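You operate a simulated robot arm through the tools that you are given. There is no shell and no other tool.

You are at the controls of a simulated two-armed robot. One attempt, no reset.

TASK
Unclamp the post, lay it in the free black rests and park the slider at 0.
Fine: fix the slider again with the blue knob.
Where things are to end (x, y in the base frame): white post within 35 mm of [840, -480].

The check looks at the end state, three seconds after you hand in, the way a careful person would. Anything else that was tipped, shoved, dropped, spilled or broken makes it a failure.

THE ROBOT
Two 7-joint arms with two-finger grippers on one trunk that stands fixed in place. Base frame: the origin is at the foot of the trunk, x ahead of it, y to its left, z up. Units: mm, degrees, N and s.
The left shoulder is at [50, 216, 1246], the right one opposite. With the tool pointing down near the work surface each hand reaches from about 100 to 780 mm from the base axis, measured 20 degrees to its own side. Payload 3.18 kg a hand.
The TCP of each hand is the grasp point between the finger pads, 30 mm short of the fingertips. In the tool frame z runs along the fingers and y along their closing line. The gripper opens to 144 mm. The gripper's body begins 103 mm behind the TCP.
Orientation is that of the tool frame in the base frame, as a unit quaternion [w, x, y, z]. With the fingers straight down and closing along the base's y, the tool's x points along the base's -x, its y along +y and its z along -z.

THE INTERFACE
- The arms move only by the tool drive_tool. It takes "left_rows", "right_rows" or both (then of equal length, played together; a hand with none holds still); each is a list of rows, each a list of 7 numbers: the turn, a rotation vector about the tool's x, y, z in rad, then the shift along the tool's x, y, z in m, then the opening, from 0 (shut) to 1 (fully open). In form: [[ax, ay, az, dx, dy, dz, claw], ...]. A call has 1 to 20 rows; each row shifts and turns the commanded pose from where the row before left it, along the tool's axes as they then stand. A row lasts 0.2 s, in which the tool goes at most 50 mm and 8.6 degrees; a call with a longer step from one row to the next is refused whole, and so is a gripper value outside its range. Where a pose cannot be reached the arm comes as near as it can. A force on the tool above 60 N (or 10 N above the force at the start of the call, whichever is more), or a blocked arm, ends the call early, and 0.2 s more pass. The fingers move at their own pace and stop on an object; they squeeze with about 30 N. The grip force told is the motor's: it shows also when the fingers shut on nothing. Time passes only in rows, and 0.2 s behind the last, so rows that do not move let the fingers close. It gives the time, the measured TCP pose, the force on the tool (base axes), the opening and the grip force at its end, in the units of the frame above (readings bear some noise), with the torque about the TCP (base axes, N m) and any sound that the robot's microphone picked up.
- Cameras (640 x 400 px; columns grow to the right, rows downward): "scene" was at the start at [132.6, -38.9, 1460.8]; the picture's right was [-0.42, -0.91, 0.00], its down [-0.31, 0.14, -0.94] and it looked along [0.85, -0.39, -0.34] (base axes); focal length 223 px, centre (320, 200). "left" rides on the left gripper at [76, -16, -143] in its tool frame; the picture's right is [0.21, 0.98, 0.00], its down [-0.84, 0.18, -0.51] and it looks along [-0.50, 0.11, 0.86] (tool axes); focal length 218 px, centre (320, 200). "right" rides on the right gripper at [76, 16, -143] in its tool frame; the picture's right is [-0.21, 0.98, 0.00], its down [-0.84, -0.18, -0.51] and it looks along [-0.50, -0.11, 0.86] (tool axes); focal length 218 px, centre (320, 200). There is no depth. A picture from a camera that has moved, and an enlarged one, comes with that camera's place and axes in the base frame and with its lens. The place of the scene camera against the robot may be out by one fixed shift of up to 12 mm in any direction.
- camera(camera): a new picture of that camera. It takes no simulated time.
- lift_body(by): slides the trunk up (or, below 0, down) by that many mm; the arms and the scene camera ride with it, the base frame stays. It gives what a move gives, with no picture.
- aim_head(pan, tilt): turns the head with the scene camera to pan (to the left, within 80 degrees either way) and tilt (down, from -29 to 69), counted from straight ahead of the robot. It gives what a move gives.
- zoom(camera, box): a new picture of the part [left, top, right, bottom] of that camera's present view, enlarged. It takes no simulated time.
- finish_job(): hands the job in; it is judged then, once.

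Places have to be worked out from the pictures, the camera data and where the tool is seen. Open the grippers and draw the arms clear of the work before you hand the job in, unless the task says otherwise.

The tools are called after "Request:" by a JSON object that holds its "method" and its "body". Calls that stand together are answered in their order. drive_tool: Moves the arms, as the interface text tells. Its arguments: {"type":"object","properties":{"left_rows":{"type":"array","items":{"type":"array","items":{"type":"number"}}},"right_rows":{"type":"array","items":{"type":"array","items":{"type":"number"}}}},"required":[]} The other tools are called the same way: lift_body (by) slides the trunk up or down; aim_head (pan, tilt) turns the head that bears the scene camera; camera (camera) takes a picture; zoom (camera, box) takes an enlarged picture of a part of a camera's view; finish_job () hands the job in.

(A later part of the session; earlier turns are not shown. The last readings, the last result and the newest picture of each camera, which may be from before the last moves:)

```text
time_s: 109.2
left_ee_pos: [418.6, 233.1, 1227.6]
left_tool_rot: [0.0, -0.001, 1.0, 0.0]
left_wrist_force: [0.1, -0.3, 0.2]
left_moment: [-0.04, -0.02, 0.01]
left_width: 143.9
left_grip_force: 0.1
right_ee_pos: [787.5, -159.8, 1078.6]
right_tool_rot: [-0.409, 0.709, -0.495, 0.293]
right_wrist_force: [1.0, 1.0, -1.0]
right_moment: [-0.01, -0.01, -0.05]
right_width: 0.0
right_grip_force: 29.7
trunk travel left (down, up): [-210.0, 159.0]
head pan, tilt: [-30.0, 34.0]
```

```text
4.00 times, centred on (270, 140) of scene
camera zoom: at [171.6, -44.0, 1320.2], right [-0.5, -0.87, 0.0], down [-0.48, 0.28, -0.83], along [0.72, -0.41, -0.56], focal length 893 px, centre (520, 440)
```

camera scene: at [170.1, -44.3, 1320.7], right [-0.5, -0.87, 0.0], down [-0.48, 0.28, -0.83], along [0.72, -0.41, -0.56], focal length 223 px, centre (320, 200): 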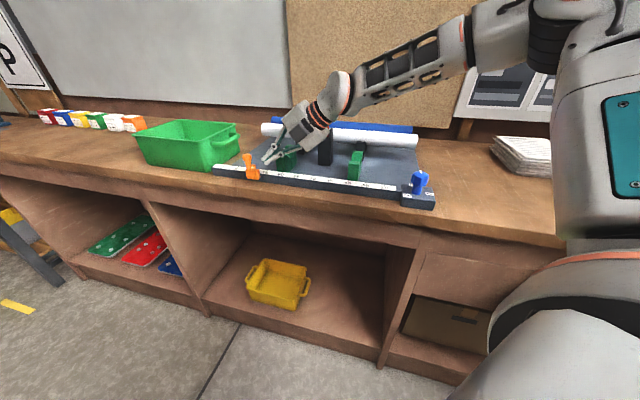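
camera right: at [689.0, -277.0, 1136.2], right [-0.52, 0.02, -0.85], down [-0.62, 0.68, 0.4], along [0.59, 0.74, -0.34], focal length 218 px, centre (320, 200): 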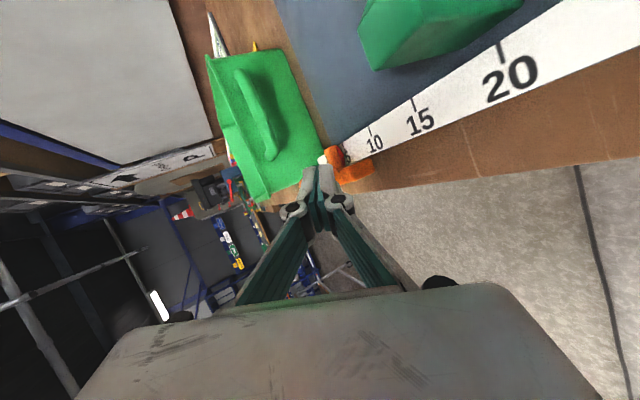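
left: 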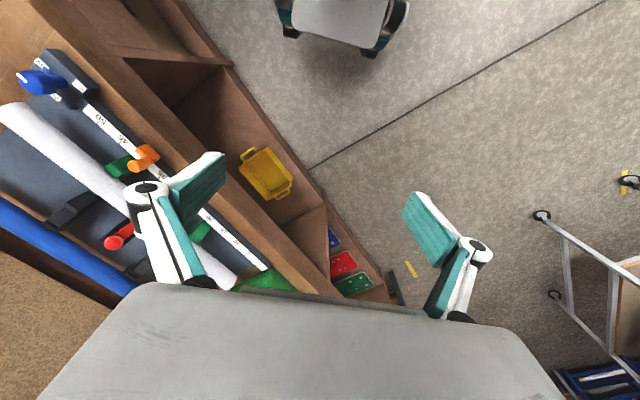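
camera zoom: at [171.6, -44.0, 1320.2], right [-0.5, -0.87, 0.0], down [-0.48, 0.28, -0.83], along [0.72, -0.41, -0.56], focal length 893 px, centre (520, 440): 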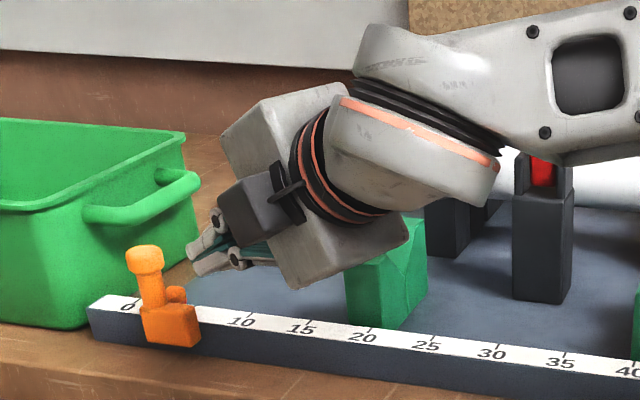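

The new orientation is reached cleanly at (788,-160,1079), with the hand in front of the rail and clear of the green rest. I line the tool axis up with the ball and push along the rail by about 20 mm past contact.

Request:
{"method": "drive_tool", "body": {"right_rows": [[0, 0, 0, -0.0163, -0.005, 0.0087, 0], [0, 0, 0, -0.00423, -0.00453, 0.00785, 0], [0, 0, 0, -0.00423, -0.00453, 0.00785, 0], [0, 0, 0, -0.00423, -0.00453, 0.00785, 0], [0, 0, 0, -0.00423, -0.00453, 0.00785, 0], [0, 0, 0, 0, 0, 0, 0]]}}

Request:
{"method": "camera", "body": {"camera": "right"}}

Request:
{"method": "zoom", "body": {"camera": "scene", "box": [190, 100, 310, 190]}}

```text
time_s: 110.6
left_ee_pos: [418.1, 233.7, 1227.8]
left_tool_rot: [0.0, 0.0, 1.0, -0.001]
left_wrist_force: [-0.2, 0.4, 0.3]
left_moment: [-0.03, 0.02, 0.0]
left_width: 143.7
left_grip_force: 0.2
right_ee_pos: [807.3, -127.3, 1077.8]
right_tool_rot: [-0.408, 0.709, -0.495, 0.292]
right_wrist_force: [-0.1, 0.4, 0.2]
right_moment: [0.02, 0.01, 0.03]
right_width: 0.0
right_grip_force: 30.3
right hand out of reach, approached as far as the arm can: row 4, 5
trunk travel left (down, up): [-210.0, 159.0]
head pan, tilt: [-30.0, 34.0]
```

```text
taken
camera right: at [709.2, -243.8, 1136.1], right [-0.52, 0.02, -0.85], down [-0.62, 0.68, 0.4], along [0.59, 0.73, -0.34], focal length 218 px, centre (320, 200)
```

right: 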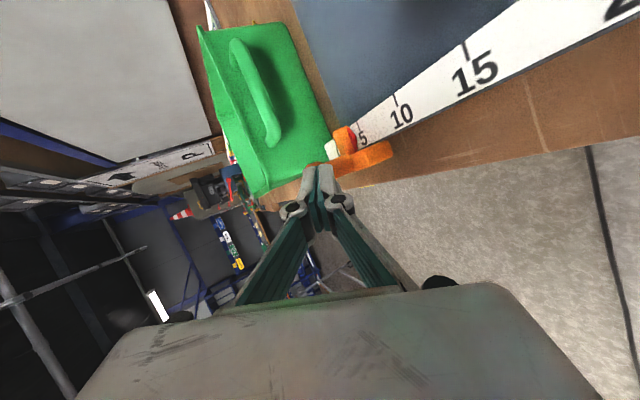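

```text
4.44 times, centred on (250, 145) of scene
camera zoom: at [171.8, -44.3, 1320.1], right [-0.5, -0.87, 0.0], down [-0.48, 0.28, -0.83], along [0.72, -0.41, -0.56], focal length 992 px, centre (631, 444)
```

zoom: 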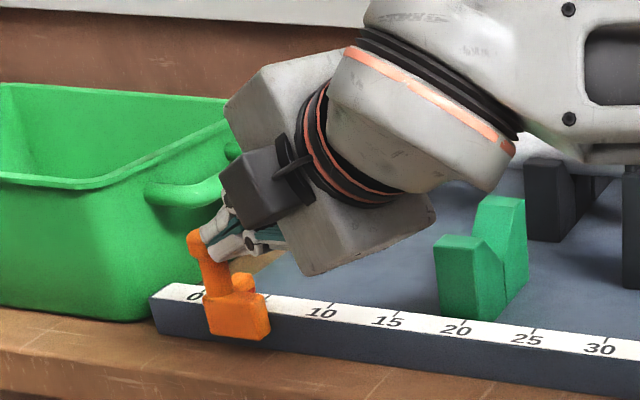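

The arm stops again at (807,-127,1078). I look at the arm's overall posture to understand what is limiting it before choosing another orientation.

Request:
{"method": "camera", "body": {"camera": "scene"}}

Request:
{"method": "camera", "body": {"camera": "left"}}

```text
taken
camera scene: at [171.8, -44.3, 1320.1], right [-0.5, -0.87, 0.0], down [-0.48, 0.28, -0.83], along [0.72, -0.41, -0.56], focal length 223 px, centre (320, 200)
```

scene: 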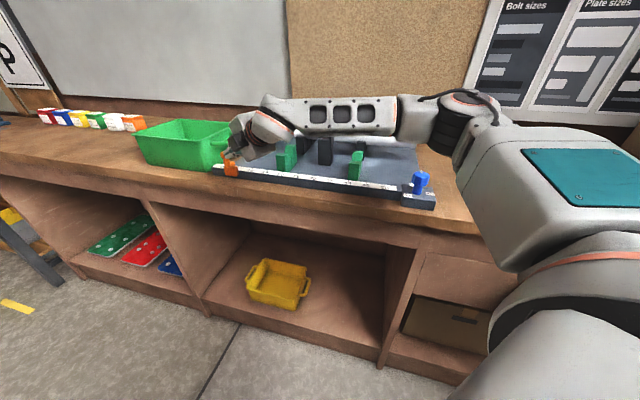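

```text
taken
camera left: at [343.2, 216.5, 1369.3], right [-0.21, 0.98, 0.0], down [0.84, 0.18, 0.51], along [0.5, 0.11, -0.86], focal length 218 px, centre (320, 200)
```

left: 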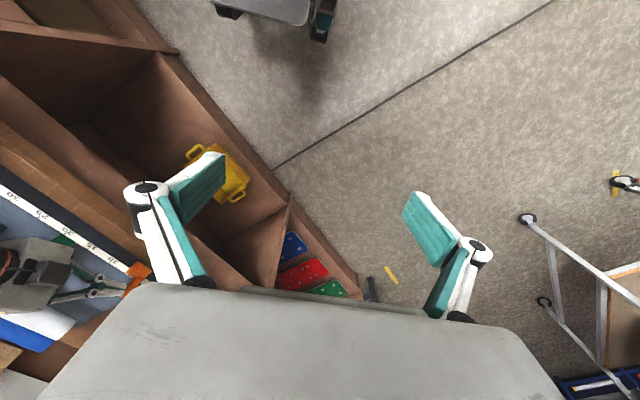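

The elbow is bent at roughly 100° and the tool nearly lines up with the forearm, so this is a wrist singularity rather than a lack of reach. A steeper tool (about 40° tilt, azimuth 30°) should avoid it. I back off slightly and re-orient.

Request:
{"method": "drive_tool", "body": {"right_rows": [[0, 0, 0, 0.0106, -0.0016, -0.0272, 0], [0, -0.0755, -0.044, 0, 0, 0, 0], [0, -0.0755, -0.044, 0, 0, 0, 0], [-0.1163, 0, 0, 0, 0, 0, 0], [-0.1163, 0, 0, 0, 0, 0, 0], [-0.1163, 0, 0, 0, 0, 0, 0], [0, 0, 0, 0, 0, 0, 0]]}}

Request:
{"method": "camera", "body": {"camera": "right"}}

Request:
{"method": "zoom", "body": {"camera": "scene", "box": [190, 80, 350, 190]}}

```text
time_s: 112.2
left_ee_pos: [419.2, 232.4, 1228.0]
left_tool_rot: [0.0, -0.001, 1.0, -0.001]
left_wrist_force: [-0.3, -0.9, -0.2]
left_moment: [0.03, -0.01, 0.0]
left_width: 144.1
left_grip_force: 0.0
right_ee_pos: [780.6, -149.1, 1088.4]
right_tool_rot: [-0.317, 0.804, -0.466, 0.189]
right_wrist_force: [-0.3, -0.5, 1.1]
right_moment: [0.03, -0.02, 0.02]
right_width: 0.1
right_grip_force: 30.6
right hand out of reach, approached as far as the arm can: row 6
trunk travel left (down, up): [-210.0, 159.0]
head pan, tilt: [-30.0, 34.0]
```

```text
taken
camera right: at [723.5, -270.6, 1182.9], right [-0.72, -0.17, -0.67], down [-0.61, 0.63, 0.48], along [0.34, 0.76, -0.56], focal length 218 px, centre (320, 200)
```

right: 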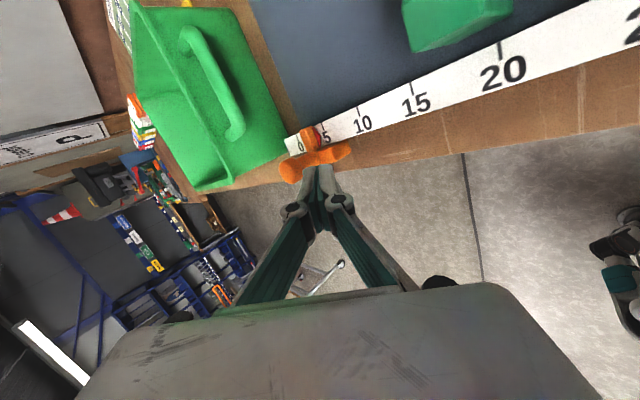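

```text
3.64 times, centred on (270, 135) of scene
camera zoom: at [172.3, -44.8, 1320.1], right [-0.5, -0.87, 0.0], down [-0.48, 0.28, -0.83], along [0.72, -0.41, -0.56], focal length 812 px, centre (502, 436)
```

zoom: 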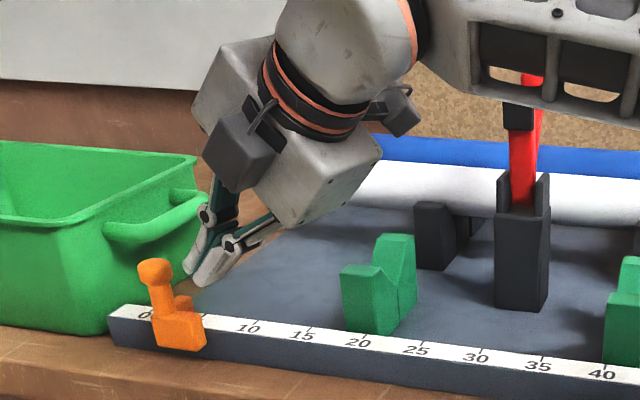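

It stopped again, this time as the wrist rose. The earlier gain came from lowering the trunk, so I apply more of that: back off 80 mm, raise the hand 120 mm, set azimuth about 41° and tilt 50°, then lower the trunk further.

Request:
{"method": "drive_tool", "body": {"right_rows": [[0, 0, 0, 0.011, 0.028, -0.0264, 0], [0, 0, 0, 0.011, 0.028, -0.0264, 0], [0, 0, 0, 0, -0.0274, -0.0291, 0], [0, 0, 0, 0, -0.0274, -0.0291, 0], [0, 0, 0, 0, -0.0274, -0.0291, 0], [0, -0.072, -0.076, 0, 0, 0, 0], [0, -0.072, -0.076, 0, 0, 0, 0], [0.12, 0, 0, 0, 0, 0, 0], [0, 0, 0, 0, 0, 0, 0]]}}

Request:
{"method": "camera", "body": {"camera": "scene"}}

```text
time_s: 114.2
left_ee_pos: [418.3, 232.6, 1226.6]
left_tool_rot: [0.0, 0.0, 1.0, 0.0]
left_wrist_force: [0.2, 0.2, 0.2]
left_moment: [-0.01, -0.02, 0.02]
left_width: 144.0
left_grip_force: 0.1
right_ee_pos: [723.7, -204.4, 1209.2]
right_tool_rot: [-0.386, 0.827, -0.369, 0.178]
right_wrist_force: [0.1, 0.1, -0.3]
right_moment: [0.0, 0.0, 0.0]
right_width: 0.0
right_grip_force: 30.0
trunk travel left (down, up): [-210.0, 159.0]
head pan, tilt: [-30.0, 34.0]
```

```text
taken
camera scene: at [172.0, -43.3, 1320.1], right [-0.5, -0.87, 0.0], down [-0.48, 0.28, -0.83], along [0.72, -0.41, -0.56], focal length 223 px, centre (320, 200)
```

scene: 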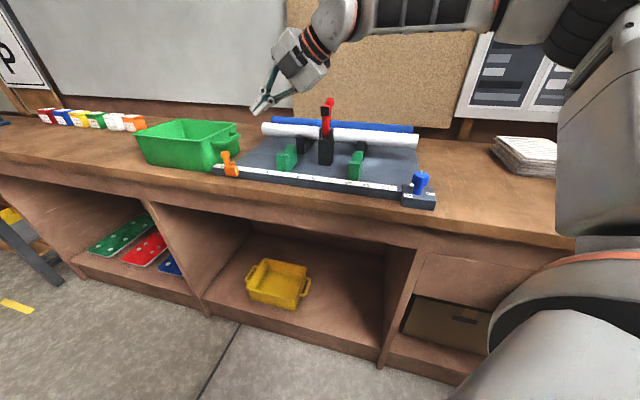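

That pose was reached cleanly. I also notice that lowering the trunk moved the head camera forward (x from 125 to 172), so lower seems to bring the shoulders closer to the work as well. I lower another 60 mm and check.

Request:
{"method": "lift_body", "body": {"by": -60}}

Request:
{"method": "camera", "body": {"camera": "scene"}}

```text
time_s: 115.2
left_ee_pos: [416.6, 232.7, 1169.3]
left_tool_rot: [0.002, -0.001, 1.0, 0.0]
left_wrist_force: [-0.3, 0.0, 0.4]
left_moment: [0.06, -0.04, -0.04]
left_width: 143.9
left_grip_force: 0.0
right_ee_pos: [722.3, -205.1, 1152.5]
right_tool_rot: [-0.387, 0.826, -0.369, 0.179]
right_wrist_force: [0.1, -0.1, 0.7]
right_moment: [-0.04, 0.0, -0.04]
right_width: 0.0
right_grip_force: 30.0
trunk travel left (down, up): [-150.0, 219.0]
head pan, tilt: [-30.0, 34.0]
```

```text
taken
camera scene: at [225.6, -44.5, 1255.2], right [-0.5, -0.87, 0.0], down [-0.48, 0.28, -0.83], along [0.72, -0.41, -0.56], focal length 223 px, centre (320, 200)
```

scene: 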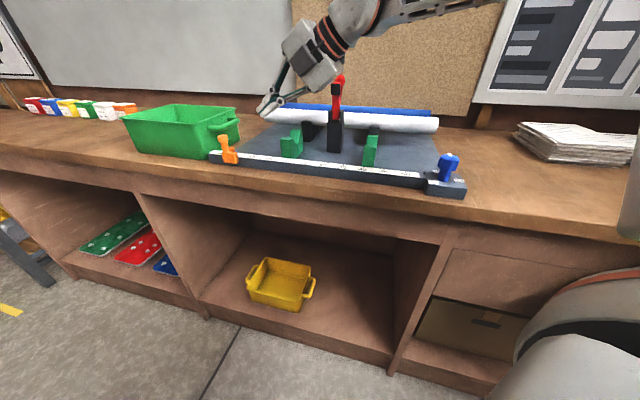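

The head and shoulders moved forward another 50 mm, which helps. The elbow stays high and clear of the bench. I lower 60 mm more, bringing the fingertips near ball height behind the slider.

Request:
{"method": "lift_body", "body": {"by": -60}}

Request:
{"method": "camera", "body": {"camera": "scene"}}

Request:
{"method": "camera", "body": {"camera": "right"}}

```text
time_s: 116.2
left_ee_pos: [416.6, 232.1, 1108.9]
left_tool_rot: [0.003, 0.0, 1.0, -0.001]
left_wrist_force: [0.0, 0.7, 0.4]
left_moment: [-0.02, -0.09, 0.01]
left_width: 144.2
left_grip_force: 0.0
right_ee_pos: [721.3, -205.8, 1093.7]
right_tool_rot: [-0.386, 0.826, -0.368, 0.18]
right_wrist_force: [-0.4, -0.8, 0.0]
right_moment: [-0.01, -0.02, -0.03]
right_width: 0.0
right_grip_force: 30.1
trunk travel left (down, up): [-90.0, 279.0]
head pan, tilt: [-30.0, 34.0]
```

```text
taken
camera scene: at [291.8, -44.2, 1181.4], right [-0.5, -0.87, 0.0], down [-0.48, 0.28, -0.83], along [0.72, -0.41, -0.56], focal length 223 px, centre (320, 200)
```

scene: 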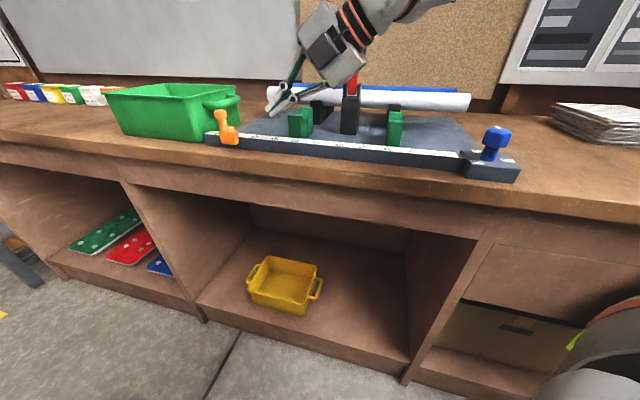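

```text
taken
camera right: at [682.2, -343.1, 1173.0], right [-0.6, -0.26, -0.76], down [-0.77, 0.45, 0.45], along [0.22, 0.85, -0.47], focal length 218 px, centre (320, 200)
```

right: 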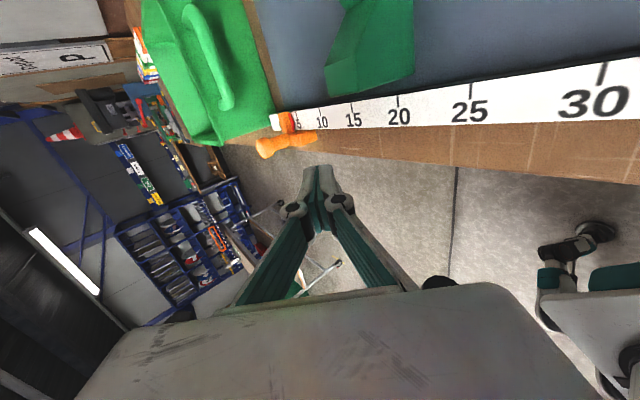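

The shoulders are now about 165 mm further forward than at the start. I move to just behind the ball and push again along the rail, stopping about 15 mm short of 0 to check.

Request:
{"method": "drive_tool", "body": {"right_rows": [[0, 0, 0, 0.0038, -0.0123, 0.0278, 0], [0, 0, 0, 0.0038, -0.0123, 0.0278, 0], [0, 0, 0, 0.0038, -0.0123, 0.0278, 0], [0, 0, 0, -0.00066, -0.00638, 0.00768, 0], [0, 0, 0, -0.00066, -0.00638, 0.00768, 0], [0, 0, 0, -0.00066, -0.00638, 0.00768, 0], [0, 0, 0, -0.00066, -0.00638, 0.00768, 0], [0, 0, 0, -0.00066, -0.00638, 0.00768, 0], [0, 0, 0, 0, 0, 0, 0]]}}

Request:
{"method": "zoom", "body": {"camera": "right", "box": [260, 110, 380, 185]}}

Request:
{"method": "zoom", "body": {"camera": "scene", "box": [180, 70, 300, 160]}}

```text
time_s: 118.2
left_ee_pos: [418.5, 232.8, 1108.4]
left_tool_rot: [0.0, -0.001, 1.0, 0.0]
left_wrist_force: [-1.2, 0.1, -0.7]
left_moment: [0.0, 0.04, 0.0]
left_width: 144.0
left_grip_force: 0.0
right_ee_pos: [832.2, -119.2, 1066.3]
right_tool_rot: [-0.385, 0.826, -0.371, 0.178]
right_wrist_force: [-0.9, 0.3, 0.0]
right_moment: [-0.05, -0.01, 0.01]
right_width: 0.1
right_grip_force: 30.1
trunk travel left (down, up): [-90.0, 279.0]
head pan, tilt: [-30.0, 34.0]
```

```text
5.33 times, centred on (320, 148) of right
camera zoom: at [792.9, -257.5, 1147.0], right [-0.6, -0.26, -0.75], down [-0.77, 0.45, 0.46], along [0.22, 0.85, -0.47], focal length 1164 px, centre (320, 480)
```

zoom: 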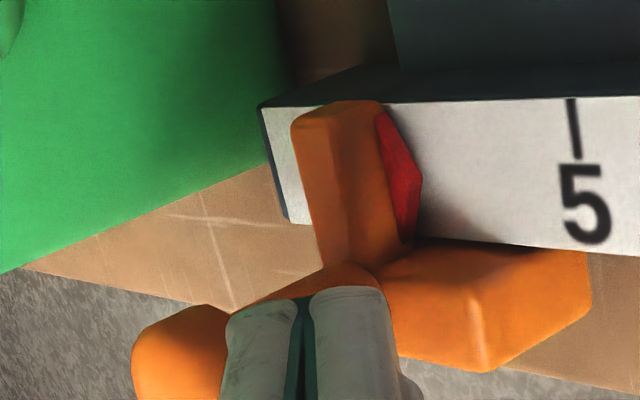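

```text
4.44 times, centred on (240, 115) of scene
camera zoom: at [293.4, -44.2, 1180.6], right [-0.5, -0.87, 0.0], down [-0.48, 0.28, -0.83], along [0.72, -0.41, -0.56], focal length 992 px, centre (676, 578)
```

zoom: 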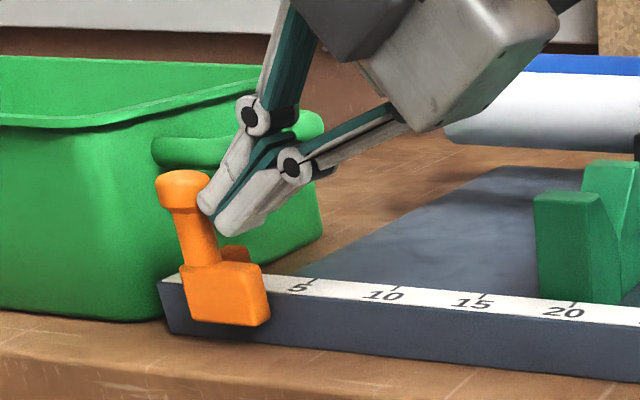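

The push works now: the pointer is at about 1.5, with no limits met. I push another 10 mm in small steps and look again.

Request:
{"method": "drive_tool", "body": {"right_rows": [[0, 0, 0, -0.00033, -0.00319, 0.00384, 0], [0, 0, 0, -0.00033, -0.00319, 0.00384, 0], [0, 0, 0, 0, 0, 0, 0]]}}

Request:
{"method": "zoom", "body": {"camera": "right", "box": [270, 110, 370, 172]}}

Request:
{"method": "zoom", "body": {"camera": "scene", "box": [190, 80, 270, 150]}}

```text
time_s: 119.0
left_ee_pos: [417.7, 233.1, 1106.8]
left_tool_rot: [0.0, -0.001, 1.0, 0.0]
left_wrist_force: [-0.6, -0.2, 0.3]
left_moment: [0.0, 0.02, -0.01]
left_width: 144.1
left_grip_force: 0.1
right_ee_pos: [833.4, -119.6, 1066.5]
right_tool_rot: [-0.387, 0.826, -0.37, 0.177]
right_wrist_force: [0.0, -0.3, -0.7]
right_moment: [-0.01, 0.03, 0.04]
right_width: 0.0
right_grip_force: 29.7
right hand out of reach, approached as far as the arm can: row 1, 2
trunk travel left (down, up): [-90.0, 279.0]
head pan, tilt: [-30.0, 34.0]
```

```text
6.40 times, centred on (320, 141) of right
camera zoom: at [793.2, -257.6, 1146.3], right [-0.6, -0.26, -0.75], down [-0.77, 0.45, 0.46], along [0.22, 0.85, -0.47], focal length 1397 px, centre (320, 578)
```

zoom: 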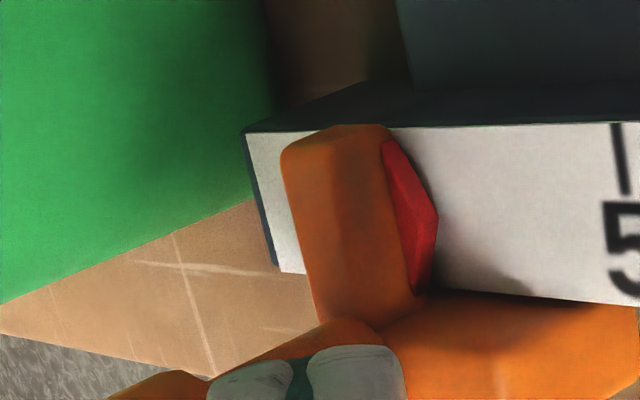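

```text
5.71 times, centred on (230, 115) of scene
camera zoom: at [293.8, -44.2, 1180.4], right [-0.5, -0.87, 0.0], down [-0.48, 0.28, -0.83], along [0.72, -0.41, -0.56], focal length 1275 px, centre (834, 686)
```

zoom: 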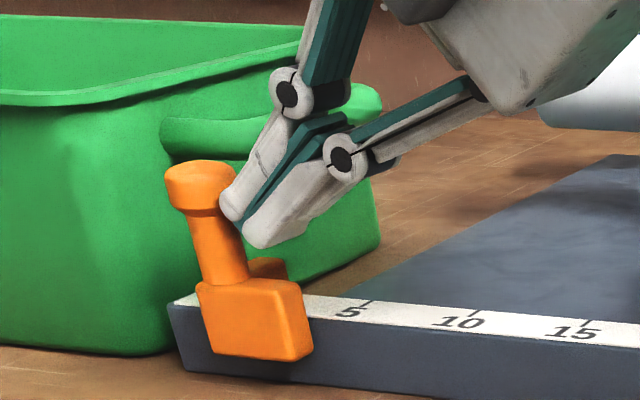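

About 15 mm is still missing. One more trunk step will do: I back off 20 mm, raise the hand 60 mm, and lower the trunk by 60 mm again.

Request:
{"method": "drive_tool", "body": {"right_rows": [[0, 0, 0, 0.0013, 0.0128, -0.0154, 0], [0, 0, 0, 0, -0.023, -0.0192, 0], [0, 0, 0, 0, -0.023, -0.0192, 0], [0, 0, 0, 0, 0, 0, 0]]}}

```text
time_s: 120.0
left_ee_pos: [418.0, 232.8, 1107.5]
left_tool_rot: [0.0, -0.001, 1.0, 0.0]
left_wrist_force: [-0.6, 0.5, -0.2]
left_moment: [-0.01, 0.0, 0.04]
left_width: 143.8
left_grip_force: 0.0
right_ee_pos: [817.4, -135.1, 1126.5]
right_tool_rot: [-0.386, 0.826, -0.37, 0.177]
right_wrist_force: [-0.2, -0.2, 0.0]
right_moment: [-0.01, 0.01, -0.01]
right_width: 0.0
right_grip_force: 30.0
trunk travel left (down, up): [-90.0, 279.0]
head pan, tilt: [-30.0, 34.0]
```

The hand is at (817,-135,1126), clear of the slider. Now I lower the trunk by 58 mm.

Request:
{"method": "lift_body", "body": {"by": -58}}

Request:
{"method": "camera", "body": {"camera": "scene"}}

Request:
{"method": "camera", "body": {"camera": "right"}}

```text
time_s: 121.0
left_ee_pos: [422.3, 231.7, 1044.8]
left_tool_rot: [-0.009, -0.001, 1.0, -0.003]
left_wrist_force: [-0.4, -0.5, -0.8]
left_moment: [0.02, -0.06, -0.03]
left_width: 144.2
left_grip_force: 0.0
right_ee_pos: [816.3, -134.5, 1070.1]
right_tool_rot: [-0.386, 0.827, -0.369, 0.179]
right_wrist_force: [-0.3, 0.4, -0.2]
right_moment: [-0.02, 0.0, -0.03]
right_width: 0.2
right_grip_force: 30.0
trunk travel left (down, up): [-32.0, 337.0]
head pan, tilt: [-30.0, 34.0]
```

```text
taken
camera scene: at [349.5, -44.3, 1104.0], right [-0.5, -0.87, 0.0], down [-0.48, 0.28, -0.83], along [0.72, -0.41, -0.56], focal length 223 px, centre (320, 200)
```

scene: 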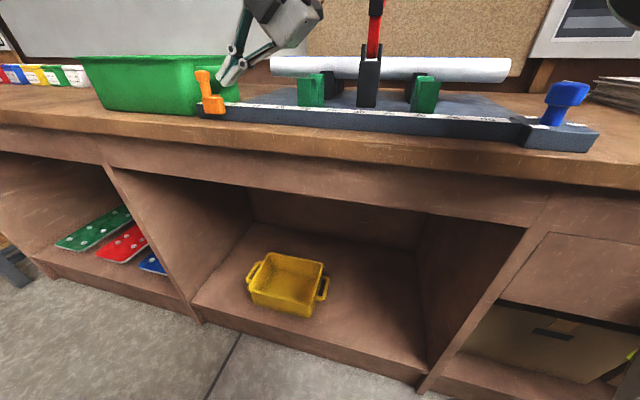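

```text
taken
camera right: at [776.9, -272.9, 1149.9], right [-0.6, -0.26, -0.76], down [-0.77, 0.45, 0.45], along [0.22, 0.85, -0.47], focal length 218 px, centre (320, 200)
```

right: 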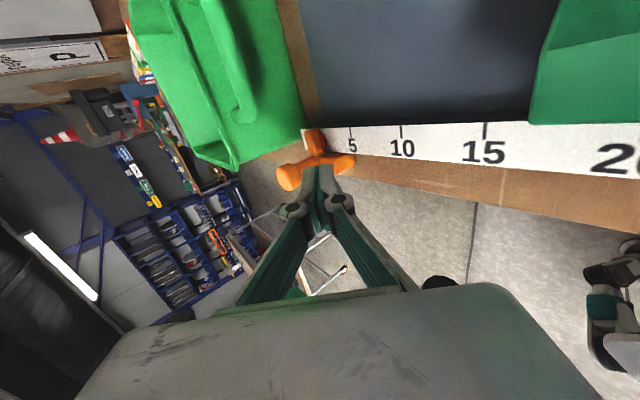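

The shoulders have come further forward again. I go forward 22 mm to contact and push about 8 mm.

Request:
{"method": "drive_tool", "body": {"right_rows": [[0, 0, 0, -0.00066, -0.00488, 0.00898, 0], [0, 0, 0, -0.00066, -0.00638, 0.00768, 0], [0, 0, 0, -0.00033, -0.00319, 0.00384, 0], [0, 0, 0, -0.00033, -0.00319, 0.00384, 0], [0, 0, 0, 0, 0, 0, 0]]}}

Request:
{"method": "zoom", "body": {"camera": "right", "box": [270, 110, 370, 172]}}

Request:
{"method": "zoom", "body": {"camera": "scene", "box": [160, 40, 280, 130]}}

```text
time_s: 122.2
left_ee_pos: [419.3, 233.5, 1046.2]
left_tool_rot: [-0.008, -0.001, 1.0, -0.004]
left_wrist_force: [0.3, 0.3, 0.4]
left_moment: [0.0, -0.02, 0.03]
left_width: 144.1
left_grip_force: 0.1
right_ee_pos: [832.2, -113.7, 1073.1]
right_tool_rot: [-0.387, 0.826, -0.367, 0.182]
right_wrist_force: [-0.5, -0.8, 0.0]
right_moment: [0.02, 0.02, -0.04]
right_width: 0.1
right_grip_force: 30.4
right hand out of reach, approached as far as the arm can: row 4
trunk travel left (down, up): [-32.0, 337.0]
head pan, tilt: [-30.0, 34.0]
```

```text
6.40 times, centred on (320, 141) of right
camera zoom: at [791.7, -252.2, 1153.4], right [-0.6, -0.27, -0.76], down [-0.77, 0.45, 0.45], along [0.22, 0.85, -0.47], focal length 1397 px, centre (320, 578)
```

zoom: 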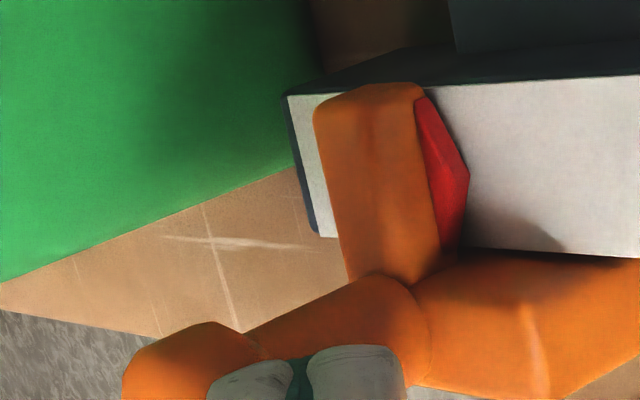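

```text
4.44 times, centred on (220, 85) of scene
camera zoom: at [346.8, -42.2, 1105.7], right [-0.5, -0.87, 0.0], down [-0.48, 0.28, -0.83], along [0.72, -0.42, -0.56], focal length 992 px, centre (764, 711)
```

zoom: 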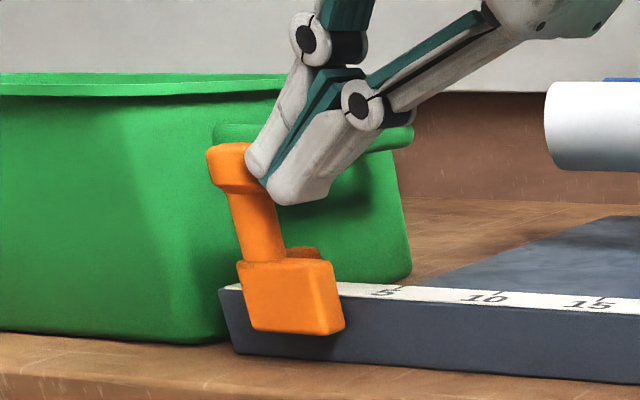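

Still about 10 mm short. The pattern suggests the wrist cannot pass left of the shoulder, so pointing the tool more to the left (azimuth about 65°) should keep the wrist on the right side. I raise the hand, turn it 24°, and look.

Request:
{"method": "drive_tool", "body": {"right_rows": [[0, 0, 0, 0.001, 0.0096, -0.0115, 0], [0, 0, 0, 0, -0.0348, -0.0285, 0], [0, -0.081, -0.0664, 0, 0, 0, 0], [0, -0.081, -0.0664, 0, 0, 0, 0], [0, -0.081, -0.0664, 0, 0, 0, 0], [0, -0.081, -0.0664, 0, 0, 0, 0], [0, 0, 0, 0, 0, 0, 0]]}}

Request:
{"method": "camera", "body": {"camera": "right"}}

Request:
{"method": "camera", "body": {"camera": "scene"}}

```text
time_s: 124.0
left_ee_pos: [415.0, 239.0, 1045.0]
left_tool_rot: [-0.006, -0.001, 1.0, -0.006]
left_wrist_force: [0.4, 0.5, 0.1]
left_moment: [-0.03, -0.04, -0.01]
left_width: 143.8
left_grip_force: 0.0
right_ee_pos: [819.9, -148.9, 1129.0]
right_tool_rot: [-0.406, 0.868, -0.248, 0.141]
right_wrist_force: [-0.2, -0.2, 0.0]
right_moment: [-0.01, -0.02, 0.02]
right_width: 0.0
right_grip_force: 30.4
right hand out of reach, approached as far as the arm can: row 2, 4, 5, 6
trunk travel left (down, up): [-32.0, 337.0]
head pan, tilt: [-30.0, 34.0]
stopped in row 7 (right hand): the arm was blocked; the commanded pose is now the measured one
```

```text
taken
camera right: at [815.4, -291.8, 1210.3], right [-0.48, -0.42, -0.77], down [-0.87, 0.24, 0.42], along [0.0, 0.88, -0.48], focal length 218 px, centre (320, 200)
```

right: 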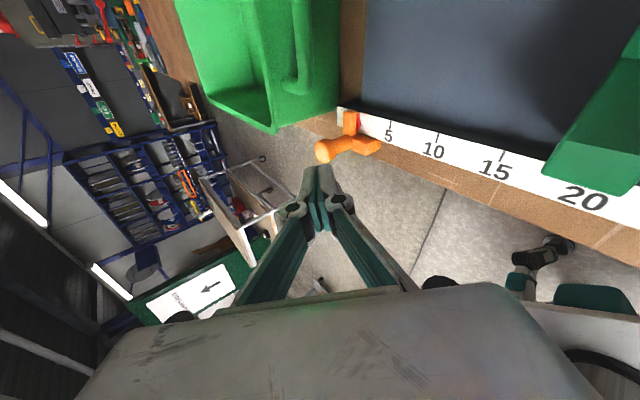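

```text
taken
camera scene: at [342.3, -36.8, 1106.4], right [-0.5, -0.87, 0.0], down [-0.48, 0.27, -0.84], along [0.72, -0.42, -0.55], focal length 223 px, centre (320, 200)
```

scene: 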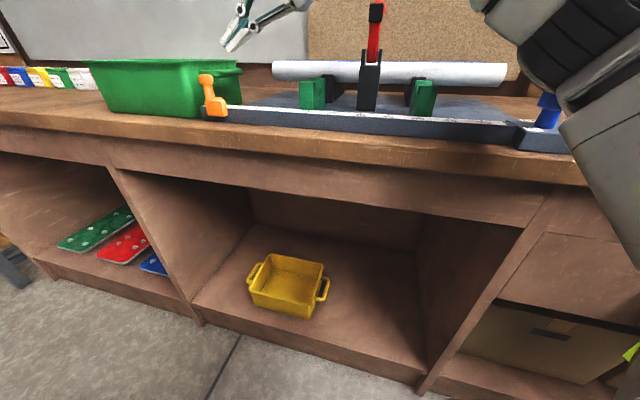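

The arm was blocked, and the upper arm has come down close to the knob's corner of the bench. I look closely before moving anything.

Request:
{"method": "zoom", "body": {"camera": "scene", "box": [460, 0, 640, 200]}}

Request:
{"method": "camera", "body": {"camera": "left"}}

```text
2.00 times, centred on (550, 100) of scene
camera zoom: at [342.3, -36.8, 1106.4], right [-0.5, -0.87, 0.0], down [-0.48, 0.27, -0.84], along [0.72, -0.42, -0.55], focal length 446 px, centre (-140, 400)
```

zoom: 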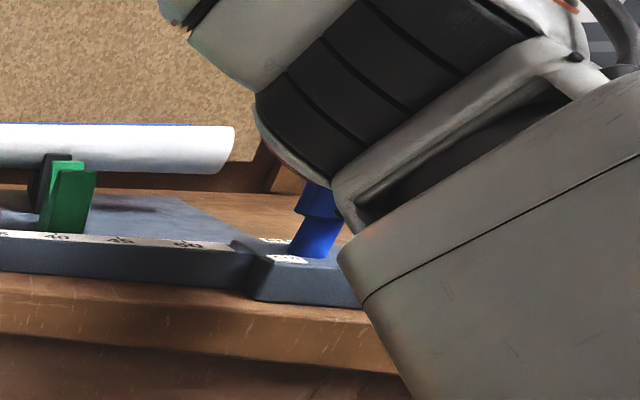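

```text
taken
camera left: at [342.1, 224.6, 1188.0], right [-0.21, 0.98, -0.01], down [0.85, 0.19, 0.49], along [0.49, 0.1, -0.87], focal length 218 px, centre (320, 200)
```

left: 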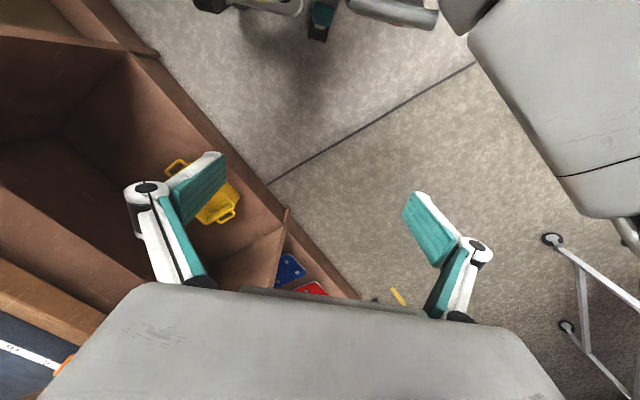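

The elbow link is right by the knob, too low. I raise the trunk straight back up to lift it clear.

Request:
{"method": "lift_body", "body": {"by": 60}}

Request:
{"method": "camera", "body": {"camera": "scene"}}

Request:
{"method": "camera", "body": {"camera": "right"}}

```text
time_s: 125.0
left_ee_pos: [427.5, 233.4, 1100.0]
left_tool_rot: [-0.014, -0.001, 1.0, -0.003]
left_wrist_force: [0.9, -0.1, -0.3]
left_moment: [-0.05, 0.07, -0.02]
left_width: 144.0
left_grip_force: 0.0
right_ee_pos: [743.5, -159.7, 1314.8]
right_tool_rot: [-0.434, 0.846, -0.209, 0.228]
right_wrist_force: [0.0, 0.7, -1.2]
right_moment: [0.03, -0.02, 0.04]
right_width: 0.1
right_grip_force: 30.1
trunk travel left (down, up): [-92.0, 277.0]
head pan, tilt: [-30.0, 34.0]
```

```text
taken
camera scene: at [294.4, -43.4, 1181.3], right [-0.5, -0.87, 0.0], down [-0.49, 0.28, -0.83], along [0.72, -0.41, -0.56], focal length 223 px, centre (320, 200)
```

scene: 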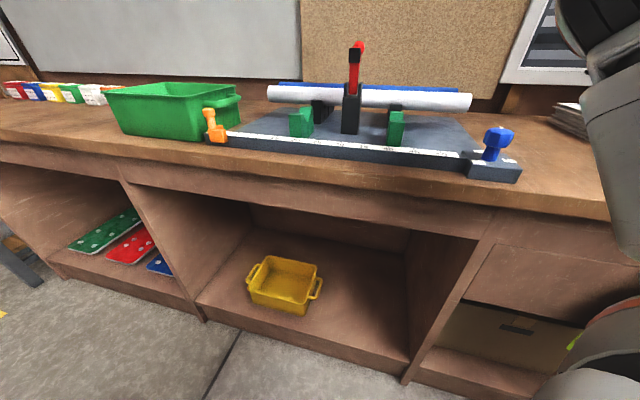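

```text
taken
camera right: at [721.7, -302.6, 1391.6], right [-0.32, -0.41, -0.85], down [-0.94, 0.24, 0.24], along [0.1, 0.88, -0.46], focal length 218 px, centre (320, 200)
```

right: 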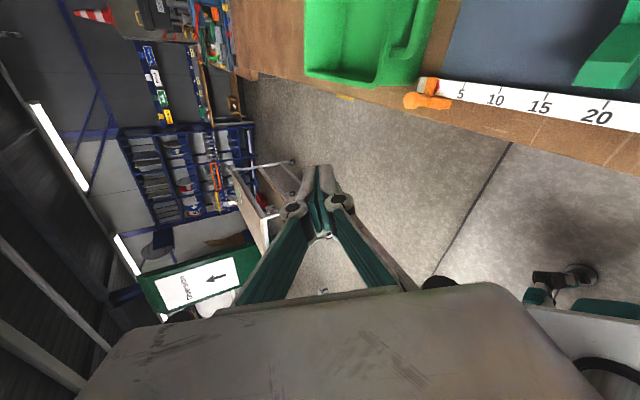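

The hand sprang up to (744,-160,1315), well clear. I check that the knob, slider, post and board are unharmed.

Request:
{"method": "zoom", "body": {"camera": "scene", "box": [440, 100, 540, 200]}}

Request:
{"method": "zoom", "body": {"camera": "scene", "box": [180, 60, 480, 180]}}

Request:
{"method": "zoom", "body": {"camera": "right", "box": [390, 60, 520, 130]}}

```text
4.00 times, centred on (490, 150) of scene
camera zoom: at [294.4, -43.4, 1181.3], right [-0.5, -0.87, 0.0], down [-0.49, 0.28, -0.83], along [0.72, -0.41, -0.56], focal length 893 px, centre (-360, 400)
```

zoom: 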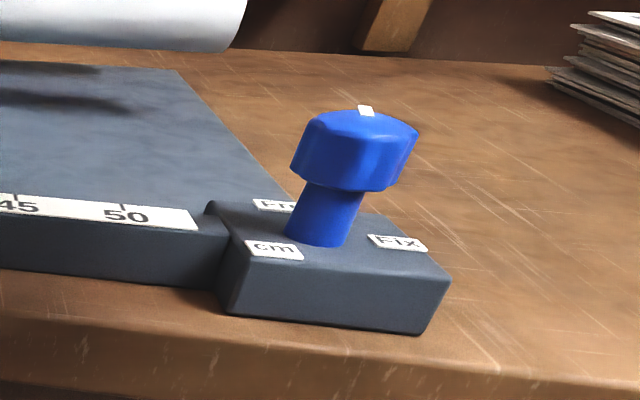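

```text
2.13 times, centred on (330, 120) of scene
camera zoom: at [294.4, -43.4, 1181.3], right [-0.5, -0.87, 0.0], down [-0.49, 0.28, -0.83], along [0.72, -0.41, -0.56], focal length 476 px, centre (299, 371)
```

zoom: 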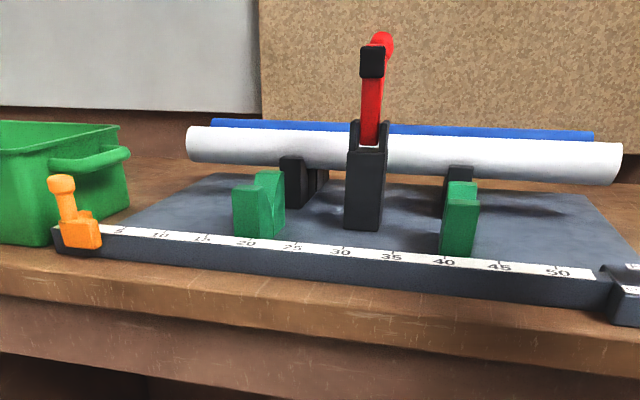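

```text
4.92 times, centred on (455, 95) of right
camera zoom: at [721.7, -302.6, 1391.6], right [-0.32, -0.41, -0.85], down [-0.94, 0.24, 0.24], along [0.1, 0.88, -0.46], focal length 1074 px, centre (-345, 717)
```

zoom: 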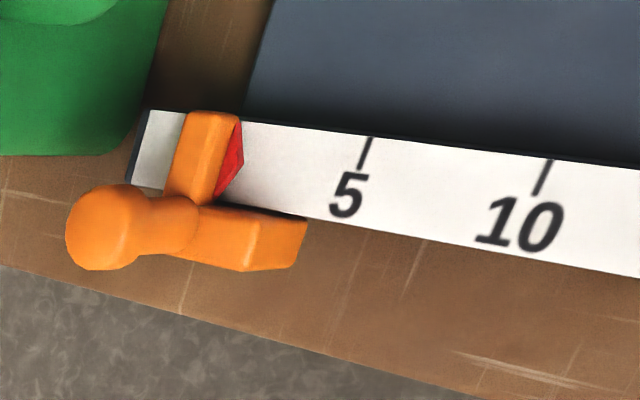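

Everything is intact: the knob is still at Free, the post is in its rests, the slider at about 1.4. With the trunk back 60 mm, I bring the hand to a point above and behind the slider again, without forcing anything.

Request:
{"method": "drive_tool", "body": {"right_rows": [[0, 0, 0, 0.0072, 0.0304, 0.0289, 0], [0, 0, 0, 0.0072, 0.0304, 0.0289, 0], [0, 0, 0, 0.0072, 0.0304, 0.0289, 0], [0, 0, 0, 0.0072, 0.0304, 0.0289, 0], [-0.075, 0, 0, 0, 0, 0, 0], [-0.075, 0, 0, 0, 0, 0, 0], [0, 0, 0, 0, 0, 0, 0]]}}

Request:
{"method": "camera", "body": {"camera": "scene"}}

```text
time_s: 126.6
left_ee_pos: [422.7, 231.9, 1103.8]
left_tool_rot: [-0.009, -0.001, 1.0, -0.002]
left_wrist_force: [-0.1, 0.0, -0.1]
left_moment: [0.01, -0.04, 0.02]
left_width: 143.9
left_grip_force: 0.1
right_ee_pos: [811.2, -166.7, 1166.8]
right_tool_rot: [-0.37, 0.875, -0.224, 0.216]
right_wrist_force: [-0.3, -0.7, 0.8]
right_moment: [-0.02, -0.01, -0.01]
right_width: 0.0
right_grip_force: 29.8
trunk travel left (down, up): [-92.0, 277.0]
head pan, tilt: [-30.0, 34.0]
```

```text
taken
camera scene: at [291.0, -44.2, 1183.3], right [-0.5, -0.87, 0.0], down [-0.48, 0.28, -0.83], along [0.72, -0.41, -0.56], focal length 223 px, centre (320, 200)
```

scene: 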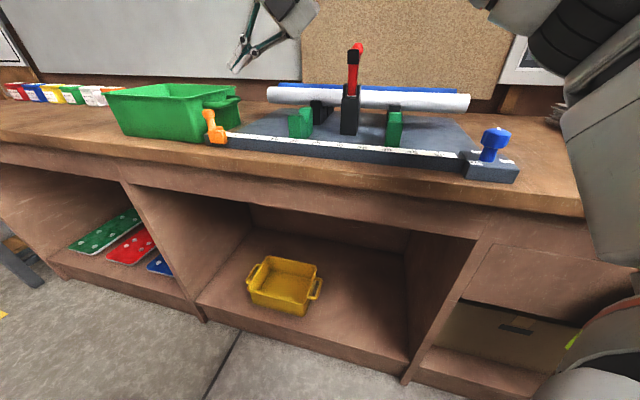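

The pose is good: azimuth 45°, tilt 51°, slightly rolled. I test, still above the slider, whether this roll reaches further toward the end position.

Request:
{"method": "drive_tool", "body": {"right_rows": [[0, 0, 0, -0.0045, 0.0007, 0.0277, 0], [0, 0, 0, -0.0045, 0.0007, 0.0277, 0], [0, 0, 0, -0.0045, 0.0007, 0.0277, 0], [0, 0, 0, 0, 0, 0, 0]]}}

Request:
{"method": "camera", "body": {"camera": "right"}}

Request:
{"method": "camera", "body": {"camera": "scene"}}

```text
time_s: 127.6
left_ee_pos: [423.4, 232.7, 1103.5]
left_tool_rot: [-0.01, -0.001, 1.0, -0.003]
left_wrist_force: [0.1, -0.2, 0.0]
left_moment: [-0.01, -0.06, 0.0]
left_width: 144.1
left_grip_force: 0.1
right_ee_pos: [838.2, -157.6, 1126.5]
right_tool_rot: [-0.37, 0.876, -0.223, 0.216]
right_wrist_force: [-0.5, -0.2, -0.2]
right_moment: [0.01, 0.04, -0.01]
right_width: 0.3
right_grip_force: 30.3
right hand out of reach, approached as far as the arm can: row 2, 3
trunk travel left (down, up): [-92.0, 277.0]
head pan, tilt: [-30.0, 34.0]
```

```text
taken
camera right: at [817.4, -289.8, 1222.2], right [-0.39, -0.5, -0.77], down [-0.91, 0.3, 0.28], along [0.09, 0.82, -0.57], focal length 218 px, centre (320, 200)
```

right: 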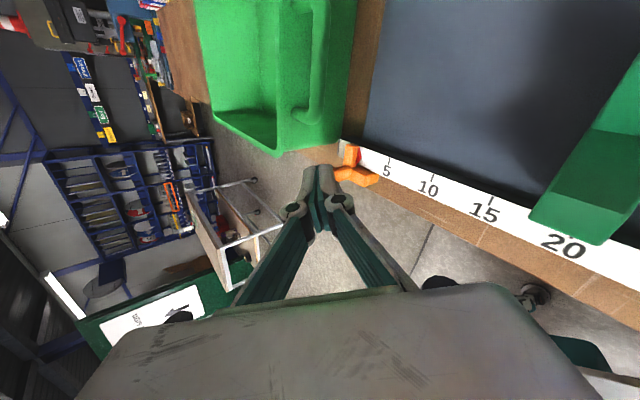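

```text
taken
camera scene: at [291.0, -44.0, 1183.3], right [-0.5, -0.87, 0.0], down [-0.48, 0.28, -0.83], along [0.72, -0.41, -0.56], focal length 223 px, centre (320, 200)
```

scene: 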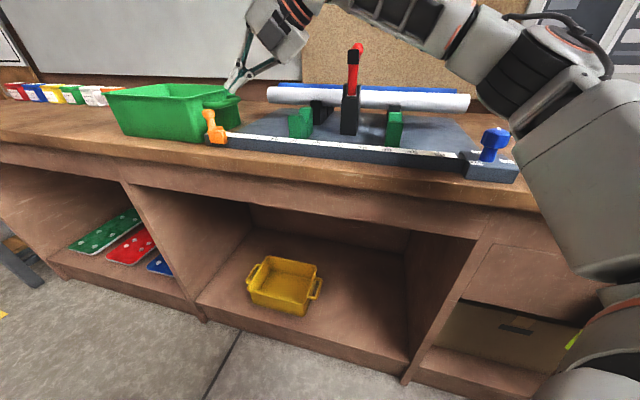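

From all the stop points I can infer the cause: the elbow cannot swing inward past y≈-429, so a flatter tool (about 66° tilt) with the trunk a little higher should reach the end and keep the elbow above the bench. I raise the trunk by 58 mm first.

Request:
{"method": "lift_body", "body": {"by": 58}}

```text
time_s: 128.6
left_ee_pos: [424.9, 232.8, 1158.7]
left_tool_rot: [-0.014, -0.001, 1.0, -0.002]
left_wrist_force: [1.1, 0.3, -0.4]
left_moment: [0.01, 0.04, -0.01]
left_width: 144.3
left_grip_force: 0.1
right_ee_pos: [758.1, -157.9, 1328.0]
right_tool_rot: [-0.392, 0.848, -0.184, 0.306]
right_wrist_force: [1.5, -0.2, -0.4]
right_moment: [0.05, 0.0, 0.05]
right_width: 0.1
right_grip_force: 29.7
trunk travel left (down, up): [-150.0, 219.0]
head pan, tilt: [-30.0, 34.0]
```

The hand swung up and back to (758,-158,1328), which is safe. I take out the roll and set the tilt to about 66°, then check the pose.

Request:
{"method": "drive_tool", "body": {"right_rows": [[0, 0, 0.15, 0, 0, 0, 0], [0, 0, 0.15, 0, 0, 0, 0], [0, 0, 0.15, 0, 0, 0, 0], [0.11, 0, 0, 0, 0, 0, 0], [0, 0, 0, 0, 0, 0, 0]]}}

Request:
{"method": "camera", "body": {"camera": "scene"}}

```text
time_s: 129.8
left_ee_pos: [423.1, 232.5, 1161.4]
left_tool_rot: [-0.011, -0.001, 1.0, -0.003]
left_wrist_force: [-0.5, -0.6, -0.5]
left_moment: [0.0, -0.02, -0.01]
left_width: 144.1
left_grip_force: 0.0
right_ee_pos: [755.7, -157.6, 1332.5]
right_tool_rot: [-0.493, 0.759, -0.354, 0.233]
right_wrist_force: [-0.5, -0.5, 0.3]
right_moment: [-0.01, -0.01, 0.01]
right_width: 0.0
right_grip_force: 29.6
trunk travel left (down, up): [-150.0, 219.0]
head pan, tilt: [-30.0, 34.0]
```

```text
taken
camera scene: at [227.7, -43.8, 1254.5], right [-0.5, -0.87, 0.0], down [-0.48, 0.28, -0.83], along [0.72, -0.41, -0.56], focal length 223 px, centre (320, 200)
```

scene: 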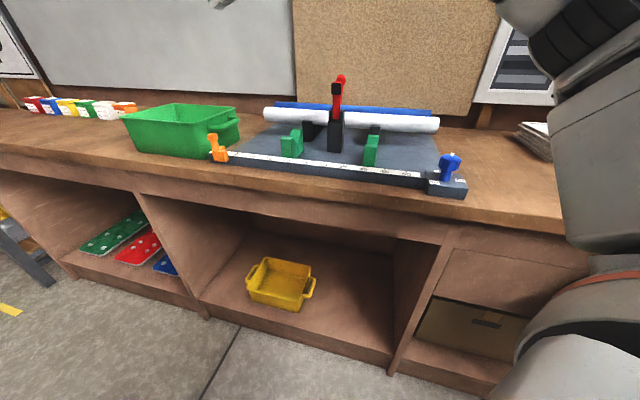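

The orientation is as wanted (tilt 66°, azimuth 40°, no roll) at (756,-158,1332). I descend toward a point behind the slider in two stages, checking reach and the elbow.

Request:
{"method": "drive_tool", "body": {"right_rows": [[0, 0, 0, 0.0057, 0.0309, 0.0243, 0], [0, 0, 0, 0.0057, 0.0309, 0.0243, 0], [0, 0, 0, 0.0057, 0.0309, 0.0243, 0], [0, 0, 0, 0.0057, 0.0309, 0.0243, 0], [0, 0, 0, 0, 0, 0, 0]]}}

Request:
{"method": "camera", "body": {"camera": "scene"}}

```text
time_s: 131.0
left_ee_pos: [422.5, 231.6, 1162.0]
left_tool_rot: [-0.01, -0.002, 1.0, -0.003]
left_wrist_force: [-0.1, 0.6, 0.1]
left_moment: [0.03, 0.0, 0.0]
left_width: 144.1
left_grip_force: 0.1
right_ee_pos: [797.8, -150.7, 1180.1]
right_tool_rot: [-0.494, 0.759, -0.354, 0.234]
right_wrist_force: [-0.2, 0.7, 0.5]
right_moment: [-0.05, -0.04, -0.02]
right_width: 0.2
right_grip_force: 29.8
trunk travel left (down, up): [-150.0, 219.0]
head pan, tilt: [-30.0, 34.0]
```

```text
taken
camera scene: at [227.0, -44.2, 1254.8], right [-0.5, -0.87, 0.0], down [-0.48, 0.28, -0.83], along [0.72, -0.41, -0.56], focal length 223 px, centre (320, 200)
```

scene: 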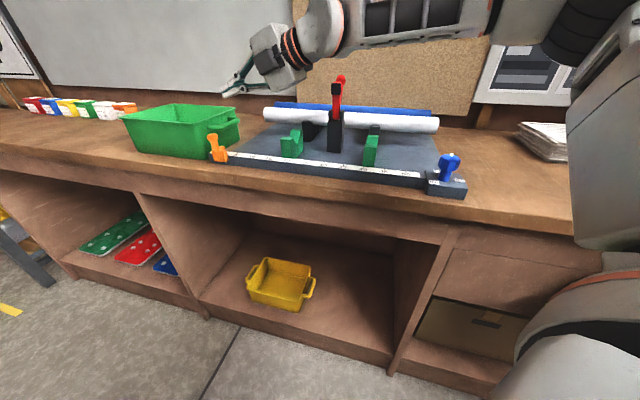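

On target, and the elbow is high. I descend 90 mm to about z=1090, still behind the slider.

Request:
{"method": "drive_tool", "body": {"right_rows": [[0, 0, 0, 0, 0.0262, 0.0149, 0], [0, 0, 0, 0, 0.0262, 0.0149, 0], [0, 0, 0, 0, 0.0262, 0.0149, 0], [0, 0, 0, 0, 0, 0, 0]]}}

Request:
{"method": "camera", "body": {"camera": "scene"}}

Request:
{"method": "camera", "body": {"camera": "right"}}

```text
time_s: 132.0
left_ee_pos: [422.6, 230.5, 1163.0]
left_tool_rot: [-0.009, -0.002, 1.0, -0.002]
left_wrist_force: [-0.3, -1.2, -0.1]
left_moment: [0.03, 0.03, -0.03]
left_width: 144.2
left_grip_force: 0.1
right_ee_pos: [805.8, -148.4, 1092.2]
right_tool_rot: [-0.495, 0.758, -0.354, 0.234]
right_wrist_force: [0.1, 0.1, 1.3]
right_moment: [-0.01, 0.02, -0.03]
right_width: 0.0
right_grip_force: 30.4
trunk travel left (down, up): [-150.0, 219.0]
head pan, tilt: [-30.0, 34.0]
```

```text
taken
camera scene: at [227.1, -44.1, 1254.7], right [-0.5, -0.87, 0.0], down [-0.48, 0.28, -0.83], along [0.72, -0.41, -0.56], focal length 223 px, centre (320, 200)
```

scene: 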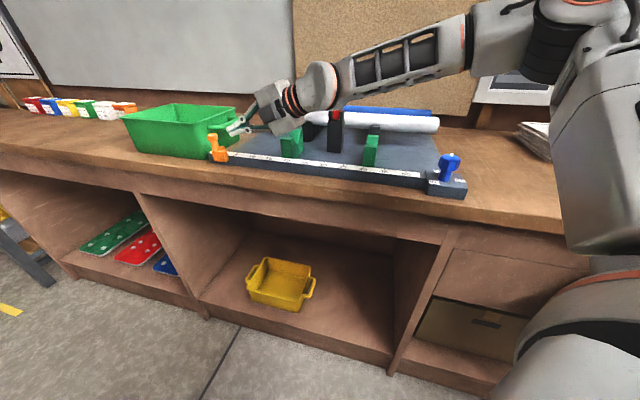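

```text
taken
camera right: at [749.1, -295.1, 1134.6], right [-0.43, -0.1, -0.9], down [-0.84, 0.4, 0.36], along [0.32, 0.91, -0.25], focal length 218 px, centre (320, 200)
```

right: 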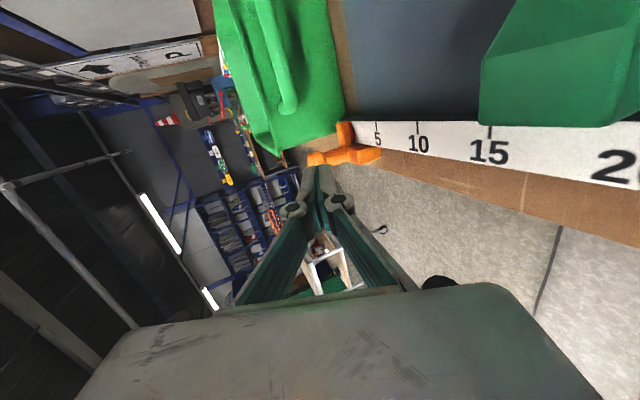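

No limit this time, and the elbow stays well above the bench. I move in behind the ball and push forward about 35 mm (10 mm past contact).

Request:
{"method": "drive_tool", "body": {"right_rows": [[0, 0, 0, -0.0053, 0.0093, 0.0239, 0], [0, 0, 0, -0.00089, -0.00402, 0.00909, 0], [0, 0, 0, -0.00089, -0.00402, 0.00909, 0], [0, 0, 0, -0.00045, -0.00201, 0.00455, 0], [0, 0, 0, -0.00045, -0.00201, 0.00455, 0], [0, 0, 0, -0.00045, -0.00201, 0.00455, 0], [0, 0, 0, 0, 0, 0, 0]]}}

Request:
{"method": "zoom", "body": {"camera": "right", "box": [290, 95, 410, 170]}}

Request:
{"method": "zoom", "body": {"camera": "scene", "box": [180, 90, 300, 180]}}

```text
time_s: 133.6
left_ee_pos: [422.6, 232.4, 1161.0]
left_tool_rot: [-0.009, -0.001, 1.0, -0.002]
left_wrist_force: [-0.1, -0.6, -0.4]
left_moment: [0.02, 0.01, 0.01]
left_width: 144.1
left_grip_force: 0.1
right_ee_pos: [842.3, -105.1, 1072.8]
right_tool_rot: [-0.495, 0.758, -0.355, 0.234]
right_wrist_force: [2.0, -3.1, 7.3]
right_moment: [0.11, -0.16, -0.09]
right_width: 0.2
right_grip_force: 30.6
trunk travel left (down, up): [-150.0, 219.0]
head pan, tilt: [-30.0, 34.0]
```

```text
5.33 times, centred on (350, 132) of right
camera zoom: at [785.8, -252.8, 1117.1], right [-0.43, -0.09, -0.9], down [-0.84, 0.4, 0.36], along [0.32, 0.91, -0.25], focal length 1164 px, centre (160, 560)
```

zoom: 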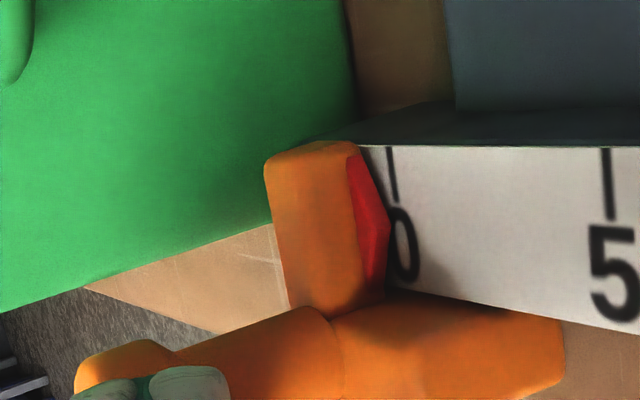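

```text
4.44 times, centred on (240, 135) of scene
camera zoom: at [227.0, -44.5, 1254.7], right [-0.5, -0.87, 0.0], down [-0.48, 0.28, -0.83], along [0.72, -0.41, -0.56], focal length 992 px, centre (676, 489)
```

zoom: 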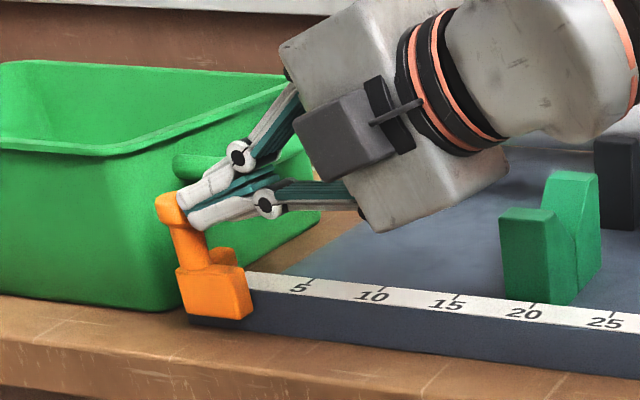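

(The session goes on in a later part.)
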